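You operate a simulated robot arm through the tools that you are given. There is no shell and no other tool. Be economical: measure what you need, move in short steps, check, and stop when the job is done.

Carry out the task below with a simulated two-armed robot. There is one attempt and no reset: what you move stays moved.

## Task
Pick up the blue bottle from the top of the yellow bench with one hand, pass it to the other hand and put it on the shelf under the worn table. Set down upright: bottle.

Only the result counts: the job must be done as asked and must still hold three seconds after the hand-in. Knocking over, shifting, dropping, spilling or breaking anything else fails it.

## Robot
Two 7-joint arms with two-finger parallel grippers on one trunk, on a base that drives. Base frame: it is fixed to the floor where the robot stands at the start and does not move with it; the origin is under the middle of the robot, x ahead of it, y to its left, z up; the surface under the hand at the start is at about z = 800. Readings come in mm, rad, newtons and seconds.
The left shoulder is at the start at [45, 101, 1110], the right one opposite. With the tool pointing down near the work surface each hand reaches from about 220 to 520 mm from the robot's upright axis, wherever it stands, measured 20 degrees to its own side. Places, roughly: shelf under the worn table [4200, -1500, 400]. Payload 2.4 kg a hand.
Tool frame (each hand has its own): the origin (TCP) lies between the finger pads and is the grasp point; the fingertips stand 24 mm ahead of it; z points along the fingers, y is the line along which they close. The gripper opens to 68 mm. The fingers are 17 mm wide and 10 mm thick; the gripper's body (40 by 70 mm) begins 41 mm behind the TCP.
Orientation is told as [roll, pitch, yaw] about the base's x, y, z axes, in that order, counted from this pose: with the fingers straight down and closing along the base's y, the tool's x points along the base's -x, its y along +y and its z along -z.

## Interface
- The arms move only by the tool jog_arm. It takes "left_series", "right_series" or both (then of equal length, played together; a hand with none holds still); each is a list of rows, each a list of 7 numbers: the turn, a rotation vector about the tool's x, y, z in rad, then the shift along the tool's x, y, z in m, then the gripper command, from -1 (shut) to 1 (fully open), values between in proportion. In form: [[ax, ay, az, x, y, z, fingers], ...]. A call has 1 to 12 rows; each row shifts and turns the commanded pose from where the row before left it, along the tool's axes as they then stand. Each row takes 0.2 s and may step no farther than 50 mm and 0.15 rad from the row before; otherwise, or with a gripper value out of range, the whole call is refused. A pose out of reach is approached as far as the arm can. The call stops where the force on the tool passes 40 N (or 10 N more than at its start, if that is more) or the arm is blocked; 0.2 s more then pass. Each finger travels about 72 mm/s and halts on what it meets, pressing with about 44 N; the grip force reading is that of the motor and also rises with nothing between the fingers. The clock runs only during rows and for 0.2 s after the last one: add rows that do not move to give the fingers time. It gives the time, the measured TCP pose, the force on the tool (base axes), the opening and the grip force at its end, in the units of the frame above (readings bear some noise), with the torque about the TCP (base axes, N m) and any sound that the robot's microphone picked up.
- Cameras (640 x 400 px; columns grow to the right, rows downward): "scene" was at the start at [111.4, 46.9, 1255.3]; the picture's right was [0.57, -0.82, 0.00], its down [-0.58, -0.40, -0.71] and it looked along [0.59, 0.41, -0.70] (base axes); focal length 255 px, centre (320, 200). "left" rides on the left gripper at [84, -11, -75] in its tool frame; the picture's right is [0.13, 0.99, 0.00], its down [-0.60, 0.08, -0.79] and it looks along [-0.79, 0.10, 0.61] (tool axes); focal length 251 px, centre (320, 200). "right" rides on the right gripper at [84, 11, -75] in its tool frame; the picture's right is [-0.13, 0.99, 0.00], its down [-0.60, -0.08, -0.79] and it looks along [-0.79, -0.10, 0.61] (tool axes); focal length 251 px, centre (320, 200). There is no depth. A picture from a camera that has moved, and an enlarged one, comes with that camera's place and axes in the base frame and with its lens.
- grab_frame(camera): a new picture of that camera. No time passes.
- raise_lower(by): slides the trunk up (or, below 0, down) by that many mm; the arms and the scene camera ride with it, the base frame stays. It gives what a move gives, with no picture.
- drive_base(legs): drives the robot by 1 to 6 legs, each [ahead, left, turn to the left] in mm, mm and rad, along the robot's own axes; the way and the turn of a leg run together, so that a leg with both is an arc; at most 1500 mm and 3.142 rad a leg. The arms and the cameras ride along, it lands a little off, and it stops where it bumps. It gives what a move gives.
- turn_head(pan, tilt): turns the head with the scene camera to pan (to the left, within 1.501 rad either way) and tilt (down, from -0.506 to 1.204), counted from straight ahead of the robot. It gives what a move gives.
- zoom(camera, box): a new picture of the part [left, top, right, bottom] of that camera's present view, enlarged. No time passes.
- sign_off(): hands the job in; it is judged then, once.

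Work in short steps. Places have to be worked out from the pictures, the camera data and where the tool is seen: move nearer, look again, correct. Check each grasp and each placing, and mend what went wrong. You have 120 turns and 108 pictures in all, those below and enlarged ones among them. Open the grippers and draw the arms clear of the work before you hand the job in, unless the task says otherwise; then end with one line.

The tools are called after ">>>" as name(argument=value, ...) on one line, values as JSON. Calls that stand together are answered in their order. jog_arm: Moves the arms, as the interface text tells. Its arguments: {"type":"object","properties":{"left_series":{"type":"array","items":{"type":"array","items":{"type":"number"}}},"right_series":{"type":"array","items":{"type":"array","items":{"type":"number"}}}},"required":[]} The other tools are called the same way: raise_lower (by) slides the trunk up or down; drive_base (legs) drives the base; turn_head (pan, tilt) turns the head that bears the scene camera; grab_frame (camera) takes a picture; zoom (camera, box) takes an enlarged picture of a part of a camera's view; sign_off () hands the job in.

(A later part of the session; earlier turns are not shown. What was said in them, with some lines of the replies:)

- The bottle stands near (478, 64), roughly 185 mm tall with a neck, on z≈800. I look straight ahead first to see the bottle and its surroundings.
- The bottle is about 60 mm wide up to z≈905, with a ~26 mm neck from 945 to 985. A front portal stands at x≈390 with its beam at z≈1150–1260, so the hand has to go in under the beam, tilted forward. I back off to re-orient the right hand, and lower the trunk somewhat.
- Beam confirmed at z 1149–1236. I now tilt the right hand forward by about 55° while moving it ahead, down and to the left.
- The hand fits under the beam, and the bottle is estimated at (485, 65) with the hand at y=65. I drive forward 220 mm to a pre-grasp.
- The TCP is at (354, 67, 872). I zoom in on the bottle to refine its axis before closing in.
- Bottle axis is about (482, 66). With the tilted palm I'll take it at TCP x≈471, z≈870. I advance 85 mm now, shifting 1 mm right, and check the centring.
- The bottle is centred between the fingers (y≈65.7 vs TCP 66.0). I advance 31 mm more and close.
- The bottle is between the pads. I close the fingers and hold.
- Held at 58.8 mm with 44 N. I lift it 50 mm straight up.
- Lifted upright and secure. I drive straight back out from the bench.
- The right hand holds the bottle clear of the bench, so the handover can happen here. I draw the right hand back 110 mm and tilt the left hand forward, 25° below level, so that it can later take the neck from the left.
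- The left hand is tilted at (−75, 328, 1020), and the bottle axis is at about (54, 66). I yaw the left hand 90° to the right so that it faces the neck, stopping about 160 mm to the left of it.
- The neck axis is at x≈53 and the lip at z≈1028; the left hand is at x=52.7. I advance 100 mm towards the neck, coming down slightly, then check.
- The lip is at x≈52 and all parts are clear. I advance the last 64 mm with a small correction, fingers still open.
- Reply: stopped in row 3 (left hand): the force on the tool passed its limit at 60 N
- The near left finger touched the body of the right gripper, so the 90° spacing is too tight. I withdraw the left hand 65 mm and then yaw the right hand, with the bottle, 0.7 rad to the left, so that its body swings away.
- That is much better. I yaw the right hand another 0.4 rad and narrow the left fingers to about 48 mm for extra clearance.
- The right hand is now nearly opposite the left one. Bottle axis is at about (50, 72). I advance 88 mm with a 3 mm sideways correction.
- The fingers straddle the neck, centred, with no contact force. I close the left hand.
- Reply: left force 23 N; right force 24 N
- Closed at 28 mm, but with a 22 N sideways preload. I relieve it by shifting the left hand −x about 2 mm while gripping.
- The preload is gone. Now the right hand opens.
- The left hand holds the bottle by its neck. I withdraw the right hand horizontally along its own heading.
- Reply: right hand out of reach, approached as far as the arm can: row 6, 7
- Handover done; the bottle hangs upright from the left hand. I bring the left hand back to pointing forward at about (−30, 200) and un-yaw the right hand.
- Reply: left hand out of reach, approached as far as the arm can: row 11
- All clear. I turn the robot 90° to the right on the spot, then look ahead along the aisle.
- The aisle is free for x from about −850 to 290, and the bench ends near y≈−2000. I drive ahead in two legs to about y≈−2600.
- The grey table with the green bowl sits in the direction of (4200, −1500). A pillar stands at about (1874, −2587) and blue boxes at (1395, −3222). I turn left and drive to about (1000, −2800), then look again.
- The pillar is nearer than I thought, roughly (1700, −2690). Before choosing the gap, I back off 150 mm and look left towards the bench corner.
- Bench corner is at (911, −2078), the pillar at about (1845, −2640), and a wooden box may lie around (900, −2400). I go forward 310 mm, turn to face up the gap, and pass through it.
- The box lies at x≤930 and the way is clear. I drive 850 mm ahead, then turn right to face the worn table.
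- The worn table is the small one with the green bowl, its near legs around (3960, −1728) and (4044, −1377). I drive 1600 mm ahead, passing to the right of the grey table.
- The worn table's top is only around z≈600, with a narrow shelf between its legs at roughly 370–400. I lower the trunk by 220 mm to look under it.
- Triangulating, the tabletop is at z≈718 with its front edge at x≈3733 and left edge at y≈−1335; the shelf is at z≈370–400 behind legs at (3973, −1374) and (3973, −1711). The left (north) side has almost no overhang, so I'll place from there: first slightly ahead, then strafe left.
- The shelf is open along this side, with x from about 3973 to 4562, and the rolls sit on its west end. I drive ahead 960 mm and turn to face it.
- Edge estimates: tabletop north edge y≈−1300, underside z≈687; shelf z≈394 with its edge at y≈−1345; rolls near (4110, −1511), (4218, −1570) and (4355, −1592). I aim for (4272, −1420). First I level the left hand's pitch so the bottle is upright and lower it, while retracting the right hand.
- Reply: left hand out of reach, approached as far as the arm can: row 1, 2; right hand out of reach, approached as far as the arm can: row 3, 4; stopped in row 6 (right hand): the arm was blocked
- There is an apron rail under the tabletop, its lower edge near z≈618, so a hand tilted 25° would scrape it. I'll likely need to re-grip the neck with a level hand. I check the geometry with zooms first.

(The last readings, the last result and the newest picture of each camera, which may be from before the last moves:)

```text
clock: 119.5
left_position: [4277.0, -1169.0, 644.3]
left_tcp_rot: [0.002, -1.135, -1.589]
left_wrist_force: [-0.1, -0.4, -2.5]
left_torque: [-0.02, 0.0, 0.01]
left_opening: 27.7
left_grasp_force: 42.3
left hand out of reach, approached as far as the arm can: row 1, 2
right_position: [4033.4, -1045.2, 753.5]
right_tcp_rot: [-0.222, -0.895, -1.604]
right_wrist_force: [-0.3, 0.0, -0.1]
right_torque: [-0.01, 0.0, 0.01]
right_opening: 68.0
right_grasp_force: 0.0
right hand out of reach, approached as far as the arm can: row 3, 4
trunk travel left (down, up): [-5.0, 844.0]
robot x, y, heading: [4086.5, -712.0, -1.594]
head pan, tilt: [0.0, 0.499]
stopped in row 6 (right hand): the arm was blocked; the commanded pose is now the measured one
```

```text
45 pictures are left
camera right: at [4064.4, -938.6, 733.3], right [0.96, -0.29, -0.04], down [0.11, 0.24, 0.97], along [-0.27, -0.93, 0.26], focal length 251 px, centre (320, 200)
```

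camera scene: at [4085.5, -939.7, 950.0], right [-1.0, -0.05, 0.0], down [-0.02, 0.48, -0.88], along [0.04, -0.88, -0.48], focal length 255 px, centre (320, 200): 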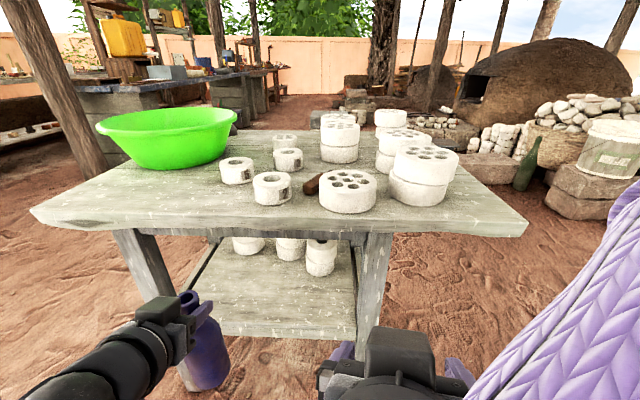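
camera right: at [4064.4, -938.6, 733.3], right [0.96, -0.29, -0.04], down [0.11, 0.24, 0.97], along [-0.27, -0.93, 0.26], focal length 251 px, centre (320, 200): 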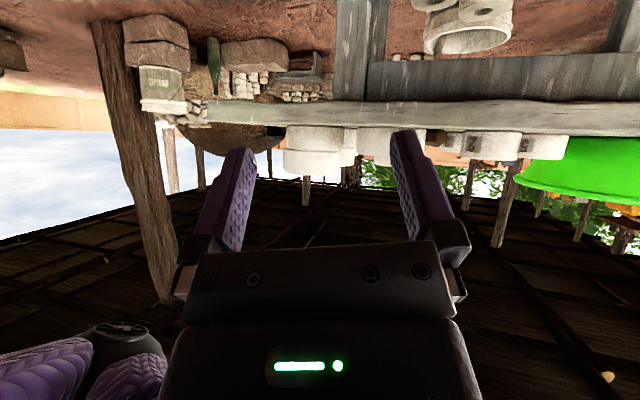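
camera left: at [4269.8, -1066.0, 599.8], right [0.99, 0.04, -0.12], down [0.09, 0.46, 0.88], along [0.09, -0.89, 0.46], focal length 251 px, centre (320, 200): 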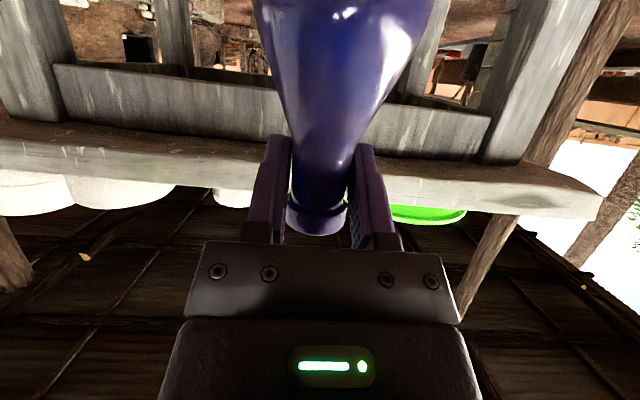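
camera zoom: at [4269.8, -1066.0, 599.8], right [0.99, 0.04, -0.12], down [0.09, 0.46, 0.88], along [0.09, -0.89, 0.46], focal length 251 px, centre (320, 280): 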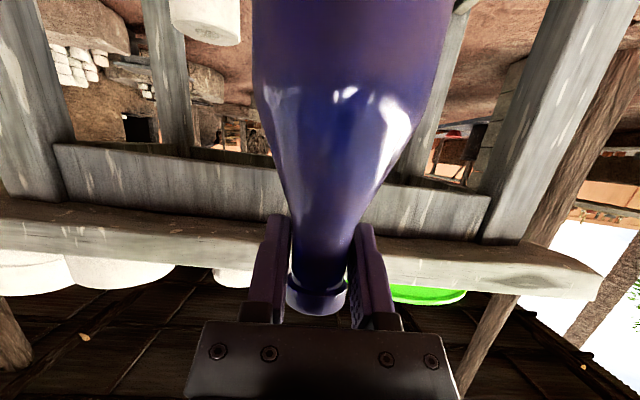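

Triangulation gives the apron at y≈−1366 with its lower edge at z≈623, and the shelf edge at y≈−1366 with its top at z≈345–370. The tilted hand then clears the apron by about 15–25 mm, so no re-grip is needed. I lower the left hand to z≈545 and drive 140 mm closer to compare bottle and shelf edge.

>>> jog_arm(left_series=[[0, 0, 0, 0.0181, 0, 0.0084, -1], [0, 0, 0, 0.0181, 0, 0.0084, -1], [0, 0, 0, 0.0181, 0, 0.0084, -1], [0, 0, 0, 0.0181, 0, 0.0084, -1], [0, 0, 0, 0.0181, 0, 0.0084, -1], [0, 0, 0, 0, 0, 0, -1]])

>>> drive_base(legs=[[130, 0, 0]])

>>> turn_head(pan=0.25, tilt=0.75)

>>> grab_frame(camera="scene")

>>> grab_frame(camera="left")

```text
clock: 120.9
left_position: [4279.6, -1168.4, 544.1]
left_tcp_rot: [0.002, -1.136, -1.591]
left_wrist_force: [0.8, -0.9, -2.6]
left_torque: [0.0, -0.02, -0.01]
left_opening: 27.8
left_grasp_force: 42.3
right_position: [4033.2, -1044.6, 755.5]
right_tcp_rot: [-0.224, -0.901, -1.608]
right_wrist_force: [0.6, -0.2, 0.6]
right_torque: [-0.04, 0.0, -0.04]
right_opening: 68.0
right_grasp_force: 0.2
trunk travel left (down, up): [-5.0, 844.0]
robot x, y, heading: [4084.6, -714.3, -1.593]
head pan, tilt: [0.0, 0.499]
```

```text
clock: 122.2
left_position: [4275.3, -1298.4, 544.2]
left_tcp_rot: [0.003, -1.138, -1.593]
left_wrist_force: [0.0, 0.4, -1.6]
left_torque: [0.02, -0.01, 0.03]
left_opening: 27.8
left_grasp_force: 42.0
right_position: [4030.2, -1176.0, 755.3]
right_tcp_rot: [-0.222, -0.902, -1.607]
right_wrist_force: [0.5, 0.4, -0.2]
right_torque: [-0.03, -0.01, 0.01]
right_opening: 67.9
right_grasp_force: 0.0
trunk travel left (down, up): [-5.0, 844.0]
robot x, y, heading: [4080.6, -840.5, -1.594]
head pan, tilt: [0.0, 0.499]
```

```text
clock: 122.9
left_position: [4275.7, -1297.9, 543.3]
left_tcp_rot: [0.003, -1.136, -1.592]
left_wrist_force: [0.1, -0.1, -2.1]
left_torque: [0.05, -0.01, -0.01]
left_opening: 27.7
left_grasp_force: 42.0
right_position: [4030.8, -1177.4, 754.6]
right_tcp_rot: [-0.219, -0.898, -1.615]
right_wrist_force: [-0.2, -0.4, 0.0]
right_torque: [-0.02, 0.02, -0.02]
right_opening: 68.1
right_grasp_force: 0.0
trunk travel left (down, up): [-5.0, 844.0]
robot x, y, heading: [4079.3, -841.0, -1.6]
head pan, tilt: [0.25, 0.75]
```

```text
44 pictures are left
camera scene: at [4094.5, -1060.9, 928.1], right [-0.98, -0.2, 0.0], down [-0.13, 0.67, -0.73], along [0.14, -0.72, -0.68], focal length 255 px, centre (320, 200)
```

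scene: 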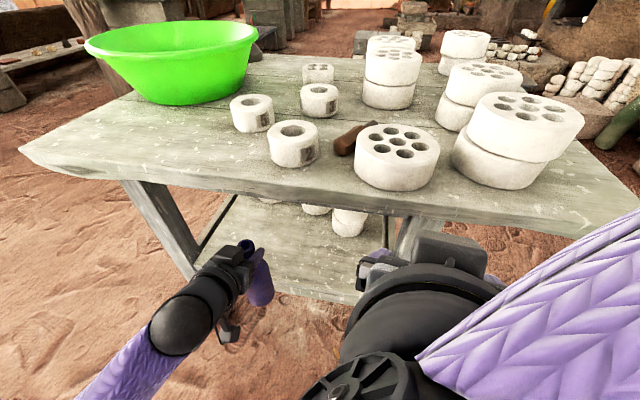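

```text
43 pictures are left
camera left: at [4267.3, -1195.7, 499.8], right [0.99, 0.04, -0.12], down [0.09, 0.46, 0.88], along [0.09, -0.88, 0.46], focal length 251 px, centre (320, 200)
```

left: 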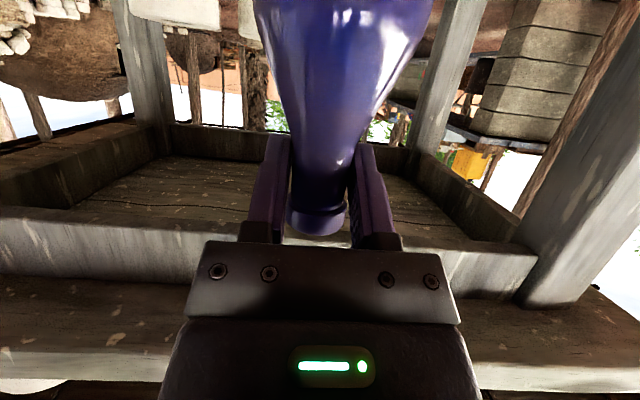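

Apron lower edge is confirmed at about z≈615. I zoom in to get the shelf edge height from this second viewpoint.

>>> zoom(camera="scene", box=[170, 180, 420, 340])

```text
2.50 times, centred on (295, 260) of scene
camera zoom: at [4094.5, -1060.9, 928.1], right [-0.98, -0.2, 0.0], down [-0.13, 0.67, -0.73], along [0.14, -0.72, -0.68], focal length 637 px, centre (382, 50)
```

zoom: 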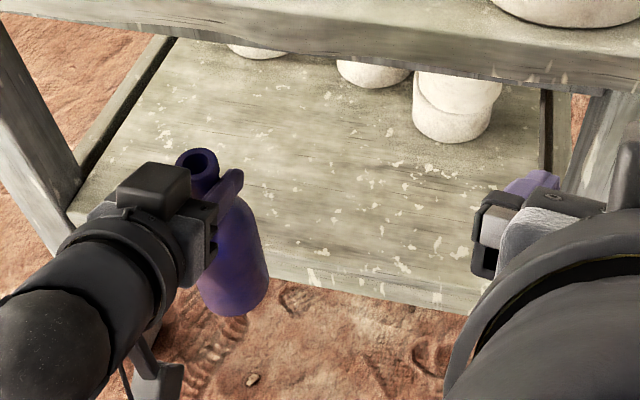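

Shelf top edge comes out at (y −1353, z ≈360); the bottle bottom is at z≈387. I drop 12 mm and advance 55 mm as a first step.

>>> jog_arm(left_series=[[0, 0, 0, 0.0109, 0, 0.005, -1], [0, 0, 0, -0.0077, 0, 0.0166, -1], [0, 0, 0, -0.0077, 0, 0.0166, -1], [0, 0, 0, -0.0077, 0, 0.0166, -1], [0, 0, 0, 0, 0, 0, -1]])

>>> zoom(camera="scene", box=[170, 180, 420, 340])

>>> grab_frame(camera="left")

```text
clock: 124.1
left_position: [4274.9, -1352.9, 530.6]
left_tcp_rot: [0.002, -1.137, -1.591]
left_wrist_force: [0.7, 0.4, -1.6]
left_torque: [-0.01, 0.04, 0.01]
left_opening: 27.3
left_grasp_force: 42.8
right_position: [4031.1, -1177.1, 755.1]
right_tcp_rot: [-0.216, -0.899, -1.615]
right_wrist_force: [-0.3, -0.7, 0.9]
right_torque: [-0.02, 0.0, -0.01]
right_opening: 67.9
right_grasp_force: 0.0
trunk travel left (down, up): [-5.0, 844.0]
robot x, y, heading: [4081.8, -841.7, -1.597]
head pan, tilt: [0.25, 0.75]
```

```text
2.50 times, centred on (295, 260) of scene
camera zoom: at [4095.8, -1060.6, 928.1], right [-0.98, -0.21, 0.0], down [-0.15, 0.67, -0.73], along [0.16, -0.71, -0.68], focal length 637 px, centre (382, 50)
```

zoom: 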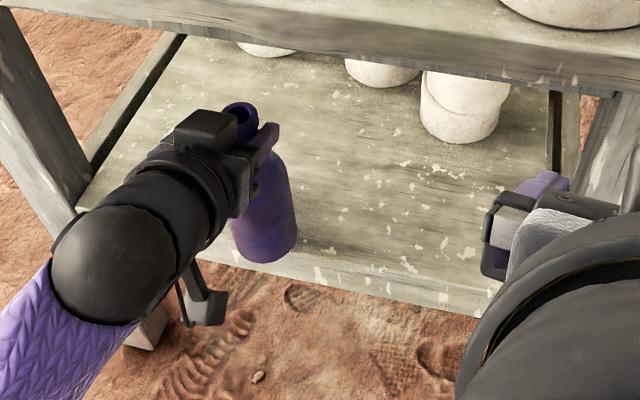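

```text
40 pictures are left
camera left: at [4266.3, -1251.1, 486.3], right [0.99, 0.04, -0.12], down [0.09, 0.46, 0.88], along [0.09, -0.88, 0.46], focal length 251 px, centre (320, 200)
```

left: 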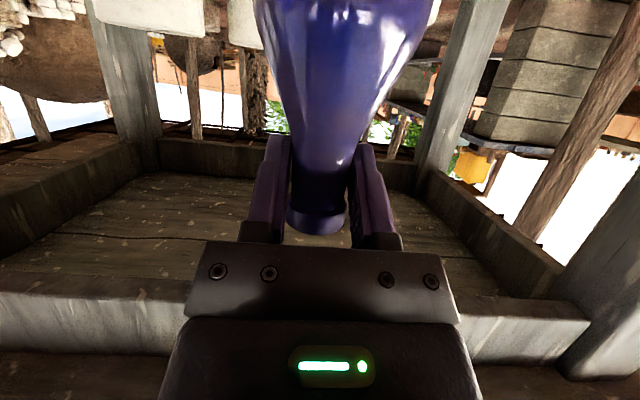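

The bottle base is already over the shelf edge with no contact force. I advance 54 mm more.

>>> jog_arm(left_series=[[0, 0, 0, -0.0057, 0, 0.0123, -1], [0, 0, 0, -0.0057, 0, 0.0123, -1], [0, 0, 0, -0.0057, 0, 0.0123, -1], [0, 0, 0, -0.0057, 0, 0.0123, -1], [0, 0, 0, 0, 0, 0, -1]])

>>> zoom(camera="scene", box=[170, 180, 420, 340])

```text
clock: 125.3
left_position: [4273.7, -1406.6, 532.9]
left_tcp_rot: [0.004, -1.139, -1.593]
left_wrist_force: [-0.1, 0.8, -1.9]
left_torque: [0.0, 0.01, 0.02]
left_opening: 27.6
left_grasp_force: 42.5
right_position: [4031.1, -1177.0, 753.6]
right_tcp_rot: [-0.22, -0.899, -1.615]
right_wrist_force: [0.2, 0.5, -0.6]
right_torque: [0.0, 0.01, 0.0]
right_opening: 68.0
right_grasp_force: 0.0
trunk travel left (down, up): [-5.0, 844.0]
robot x, y, heading: [4082.5, -842.6, -1.596]
head pan, tilt: [0.25, 0.75]
```

```text
2.50 times, centred on (295, 260) of scene
camera zoom: at [4096.3, -1060.6, 928.1], right [-0.98, -0.22, 0.0], down [-0.15, 0.67, -0.73], along [0.16, -0.71, -0.68], focal length 637 px, centre (382, 50)
```

zoom: 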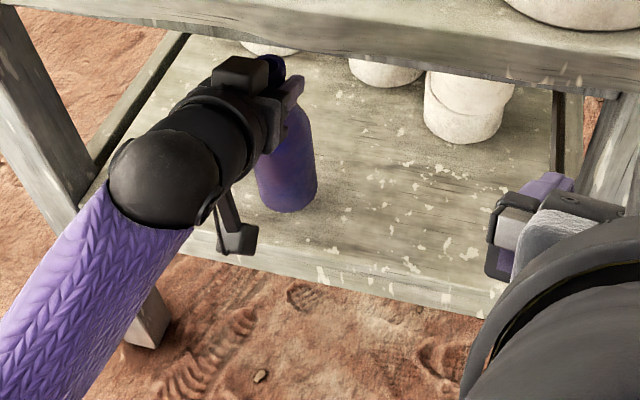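

The bottle is well over the shelf. I lower it slowly, 10 mm first, watching the vertical force.

>>> jog_arm(left_series=[[0, 0, 0, 0.0023, 0, 0.001, -1], [0, 0, 0, 0.0023, 0, 0.001, -1], [0, 0, 0, 0.0023, 0, 0.001, -1], [0, 0, 0, 0.0023, 0, 0.001, -1], [0, 0, 0, 0, 0, 0, -1]])

```text
clock: 126.5
left_position: [4274.6, -1407.5, 522.3]
left_tcp_rot: [0.003, -1.135, -1.591]
left_wrist_force: [0.3, -0.9, -2.9]
left_torque: [0.05, 0.02, 0.0]
left_opening: 27.6
left_grasp_force: 42.2
right_position: [4031.1, -1175.6, 754.9]
right_tcp_rot: [-0.219, -0.897, -1.614]
right_wrist_force: [-0.3, -1.2, -0.1]
right_torque: [-0.01, -0.03, 0.02]
right_opening: 68.1
right_grasp_force: 0.0
trunk travel left (down, up): [-5.0, 844.0]
robot x, y, heading: [4082.9, -841.4, -1.6]
head pan, tilt: [0.25, 0.75]
```

No contact yet (bottom ≈366). I go down another 8 mm in 2 mm steps.

>>> jog_arm(left_series=[[0, 0, 0, 0.0018, 0, 0.0008, -1], [0, 0, 0, 0.0018, 0, 0.0008, -1], [0, 0, 0, 0.0018, 0, 0.0008, -1], [0, 0, 0, 0.0018, 0, 0.0008, -1], [0, 0, 0, 0, 0, 0, -1]])

>>> zoom(camera="scene", box=[230, 190, 340, 280])

```text
clock: 127.7
left_position: [4275.1, -1407.6, 517.7]
left_tcp_rot: [0.006, -1.143, -1.593]
left_wrist_force: [-0.7, 1.4, 19.9]
left_torque: [0.55, 0.02, -0.02]
left_opening: 27.7
left_grasp_force: 42.3
right_position: [4031.1, -1174.5, 756.5]
right_tcp_rot: [-0.218, -0.903, -1.615]
right_wrist_force: [-0.5, -0.2, 0.4]
right_torque: [0.0, 0.01, -0.01]
right_opening: 68.0
right_grasp_force: 0.1
trunk travel left (down, up): [-5.0, 844.0]
robot x, y, heading: [4081.5, -845.8, -1.592]
head pan, tilt: [0.25, 0.75]
```

```text
4.44 times, centred on (285, 235) of scene
camera zoom: at [4096.1, -1059.0, 928.7], right [-0.97, -0.22, 0.0], down [-0.15, 0.66, -0.73], along [0.16, -0.71, -0.68], focal length 1133 px, centre (476, 44)
```

zoom: 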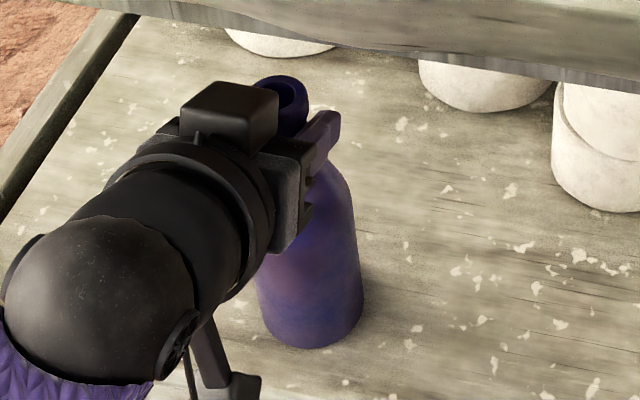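

The bottle touched down at about z≈361 with 20 N. I ease up 2.5 mm, then open the fingers.

>>> jog_arm(left_series=[[0, 0, 0, -0.0023, 0, -0.001, -1], [0, 0, 0, 0, 0, 0, -1]])

```text
clock: 128.3
left_position: [4275.1, -1405.6, 516.7]
left_tcp_rot: [0.005, -1.139, -1.593]
left_wrist_force: [0.6, -5.2, 11.5]
left_torque: [-0.51, -0.05, 0.02]
left_opening: 27.5
left_grasp_force: 41.8
right_position: [4031.1, -1176.5, 754.4]
right_tcp_rot: [-0.218, -0.902, -1.614]
right_wrist_force: [-0.8, -0.4, 0.2]
right_torque: [0.03, 0.0, -0.04]
right_opening: 68.1
right_grasp_force: 0.1
trunk travel left (down, up): [-5.0, 844.0]
robot x, y, heading: [4082.4, -843.8, -1.596]
head pan, tilt: [0.25, 0.75]
```

Light contact now, so I open gradually.

>>> jog_arm(left_series=[[0, 0, 0, 0, 0, 0, -0.1], [0, 0, 0, 0, 0, 0, 0.2], [0, 0, 0, 0, 0, 0, 0.6], [0, 0, 0, 0, 0, 0, 1], [0, 0, 0, 0, 0, 0, 1]])

>>> zoom(camera="scene", box=[230, 190, 340, 280])

>>> grab_frame(camera="left")

```text
clock: 129.5
left_position: [4273.7, -1407.4, 517.5]
left_tcp_rot: [0.004, -1.138, -1.592]
left_wrist_force: [0.4, 0.2, -0.2]
left_torque: [0.02, -0.02, 0.01]
left_opening: 68.1
left_grasp_force: 0.0
right_position: [4031.6, -1176.5, 754.9]
right_tcp_rot: [-0.219, -0.9, -1.615]
right_wrist_force: [-0.2, 0.0, 0.2]
right_torque: [-0.03, -0.02, 0.04]
right_opening: 68.2
right_grasp_force: 0.1
trunk travel left (down, up): [-5.0, 844.0]
robot x, y, heading: [4078.4, -840.6, -1.598]
head pan, tilt: [0.25, 0.75]
```

```text
4.44 times, centred on (285, 235) of scene
camera zoom: at [4096.6, -1060.3, 928.1], right [-0.97, -0.22, 0.0], down [-0.15, 0.67, -0.73], along [0.16, -0.71, -0.68], focal length 1133 px, centre (476, 44)
```

zoom: 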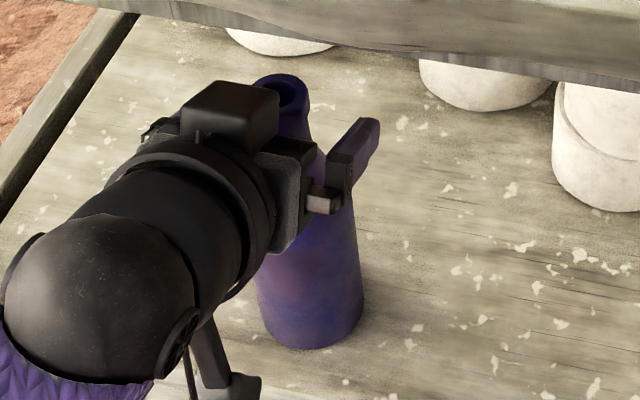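

```text
36 pictures are left
camera left: at [4265.6, -1304.3, 472.7], right [0.99, 0.04, -0.12], down [0.09, 0.46, 0.88], along [0.09, -0.88, 0.46], focal length 251 px, centre (320, 200)
```

left: 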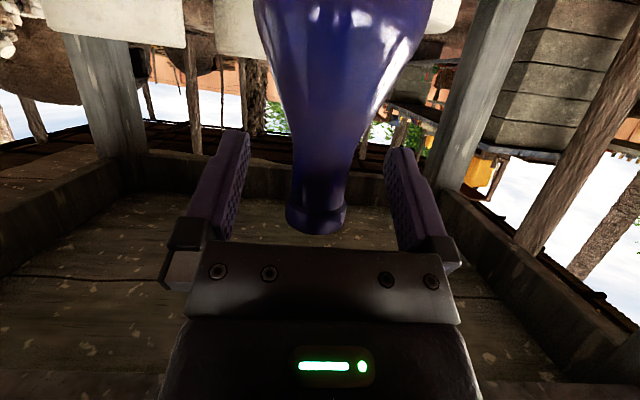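

The bottle stands freely. I withdraw the left hand straight back horizontally.

>>> jog_arm(left_series=[[0, 0, 0, 0.0076, 0, -0.0163, 1], [0, 0, 0, 0.0076, 0, -0.0163, 1], [0, 0, 0, 0.0076, 0, -0.0163, 1], [0, 0, 0, 0.0076, 0, -0.0163, 1], [0, 0, 0, 0.0076, 0, -0.0163, 1], [0, 0, 0, 0.0076, 0, -0.0163, 1], [0, 0, 0, 0, 0, 0, 1]])

>>> drive_base(legs=[[-250, 0, 0]])

>>> turn_head(pan=0.2, tilt=0.6)

>>> grab_frame(camera="scene")

```text
clock: 131.1
left_position: [4275.3, -1297.0, 516.5]
left_tcp_rot: [0.002, -1.138, -1.592]
left_wrist_force: [-0.7, 0.3, 0.2]
left_torque: [-0.01, -0.05, 0.0]
left_opening: 68.1
left_grasp_force: 0.0
right_position: [4030.4, -1176.8, 754.2]
right_tcp_rot: [-0.221, -0.902, -1.615]
right_wrist_force: [-0.4, -0.2, -0.1]
right_torque: [0.0, 0.01, -0.03]
right_opening: 67.6
right_grasp_force: 0.0
trunk travel left (down, up): [-5.0, 844.0]
robot x, y, heading: [4077.2, -841.1, -1.595]
head pan, tilt: [0.25, 0.75]
```

```text
clock: 132.9
left_position: [4282.3, -1050.3, 518.0]
left_tcp_rot: [0.004, -1.138, -1.589]
left_wrist_force: [0.2, -0.2, 0.2]
left_torque: [-0.01, 0.01, 0.03]
left_opening: 68.0
left_grasp_force: 0.0
right_position: [4037.8, -927.7, 755.3]
right_tcp_rot: [-0.22, -0.901, -1.613]
right_wrist_force: [-1.1, -0.4, 0.2]
right_torque: [0.01, 0.03, -0.02]
right_opening: 67.9
right_grasp_force: 0.0
trunk travel left (down, up): [-5.0, 844.0]
robot x, y, heading: [4087.2, -591.8, -1.591]
head pan, tilt: [0.25, 0.75]
```

```text
clock: 133.6
left_position: [4283.9, -1049.3, 517.7]
left_tcp_rot: [0.004, -1.139, -1.59]
left_wrist_force: [-0.7, 0.6, 0.3]
left_torque: [-0.02, 0.01, -0.02]
left_opening: 67.9
left_grasp_force: 0.1
right_position: [4037.3, -928.3, 755.2]
right_tcp_rot: [-0.217, -0.898, -1.615]
right_wrist_force: [-0.3, 0.2, 0.0]
right_torque: [-0.01, 0.0, -0.02]
right_opening: 68.2
right_grasp_force: 0.0
trunk travel left (down, up): [-5.0, 844.0]
robot x, y, heading: [4084.8, -596.9, -1.594]
head pan, tilt: [0.201, 0.6]
```

```text
35 pictures are left
camera scene: at [4101.1, -818.0, 941.0], right [-0.98, -0.19, 0.0], down [-0.11, 0.56, -0.82], along [0.16, -0.81, -0.57], focal length 255 px, centre (320, 200)
```

scene: 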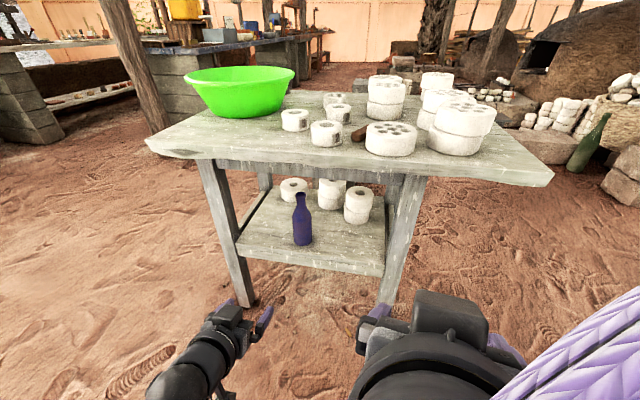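

The bottle stands upright on the shelf under the worn table, everything else is where it was, both grippers are open and the arms are clear. I hand the job in.

>>> sign_off()

```text
The job is handed in.
```

The blue bottle is standing upright on the shelf under the worn table: the right hand picked it up, passed it to the left, and the left set it down. The last picture showed nothing else moved, and the job is handed in.
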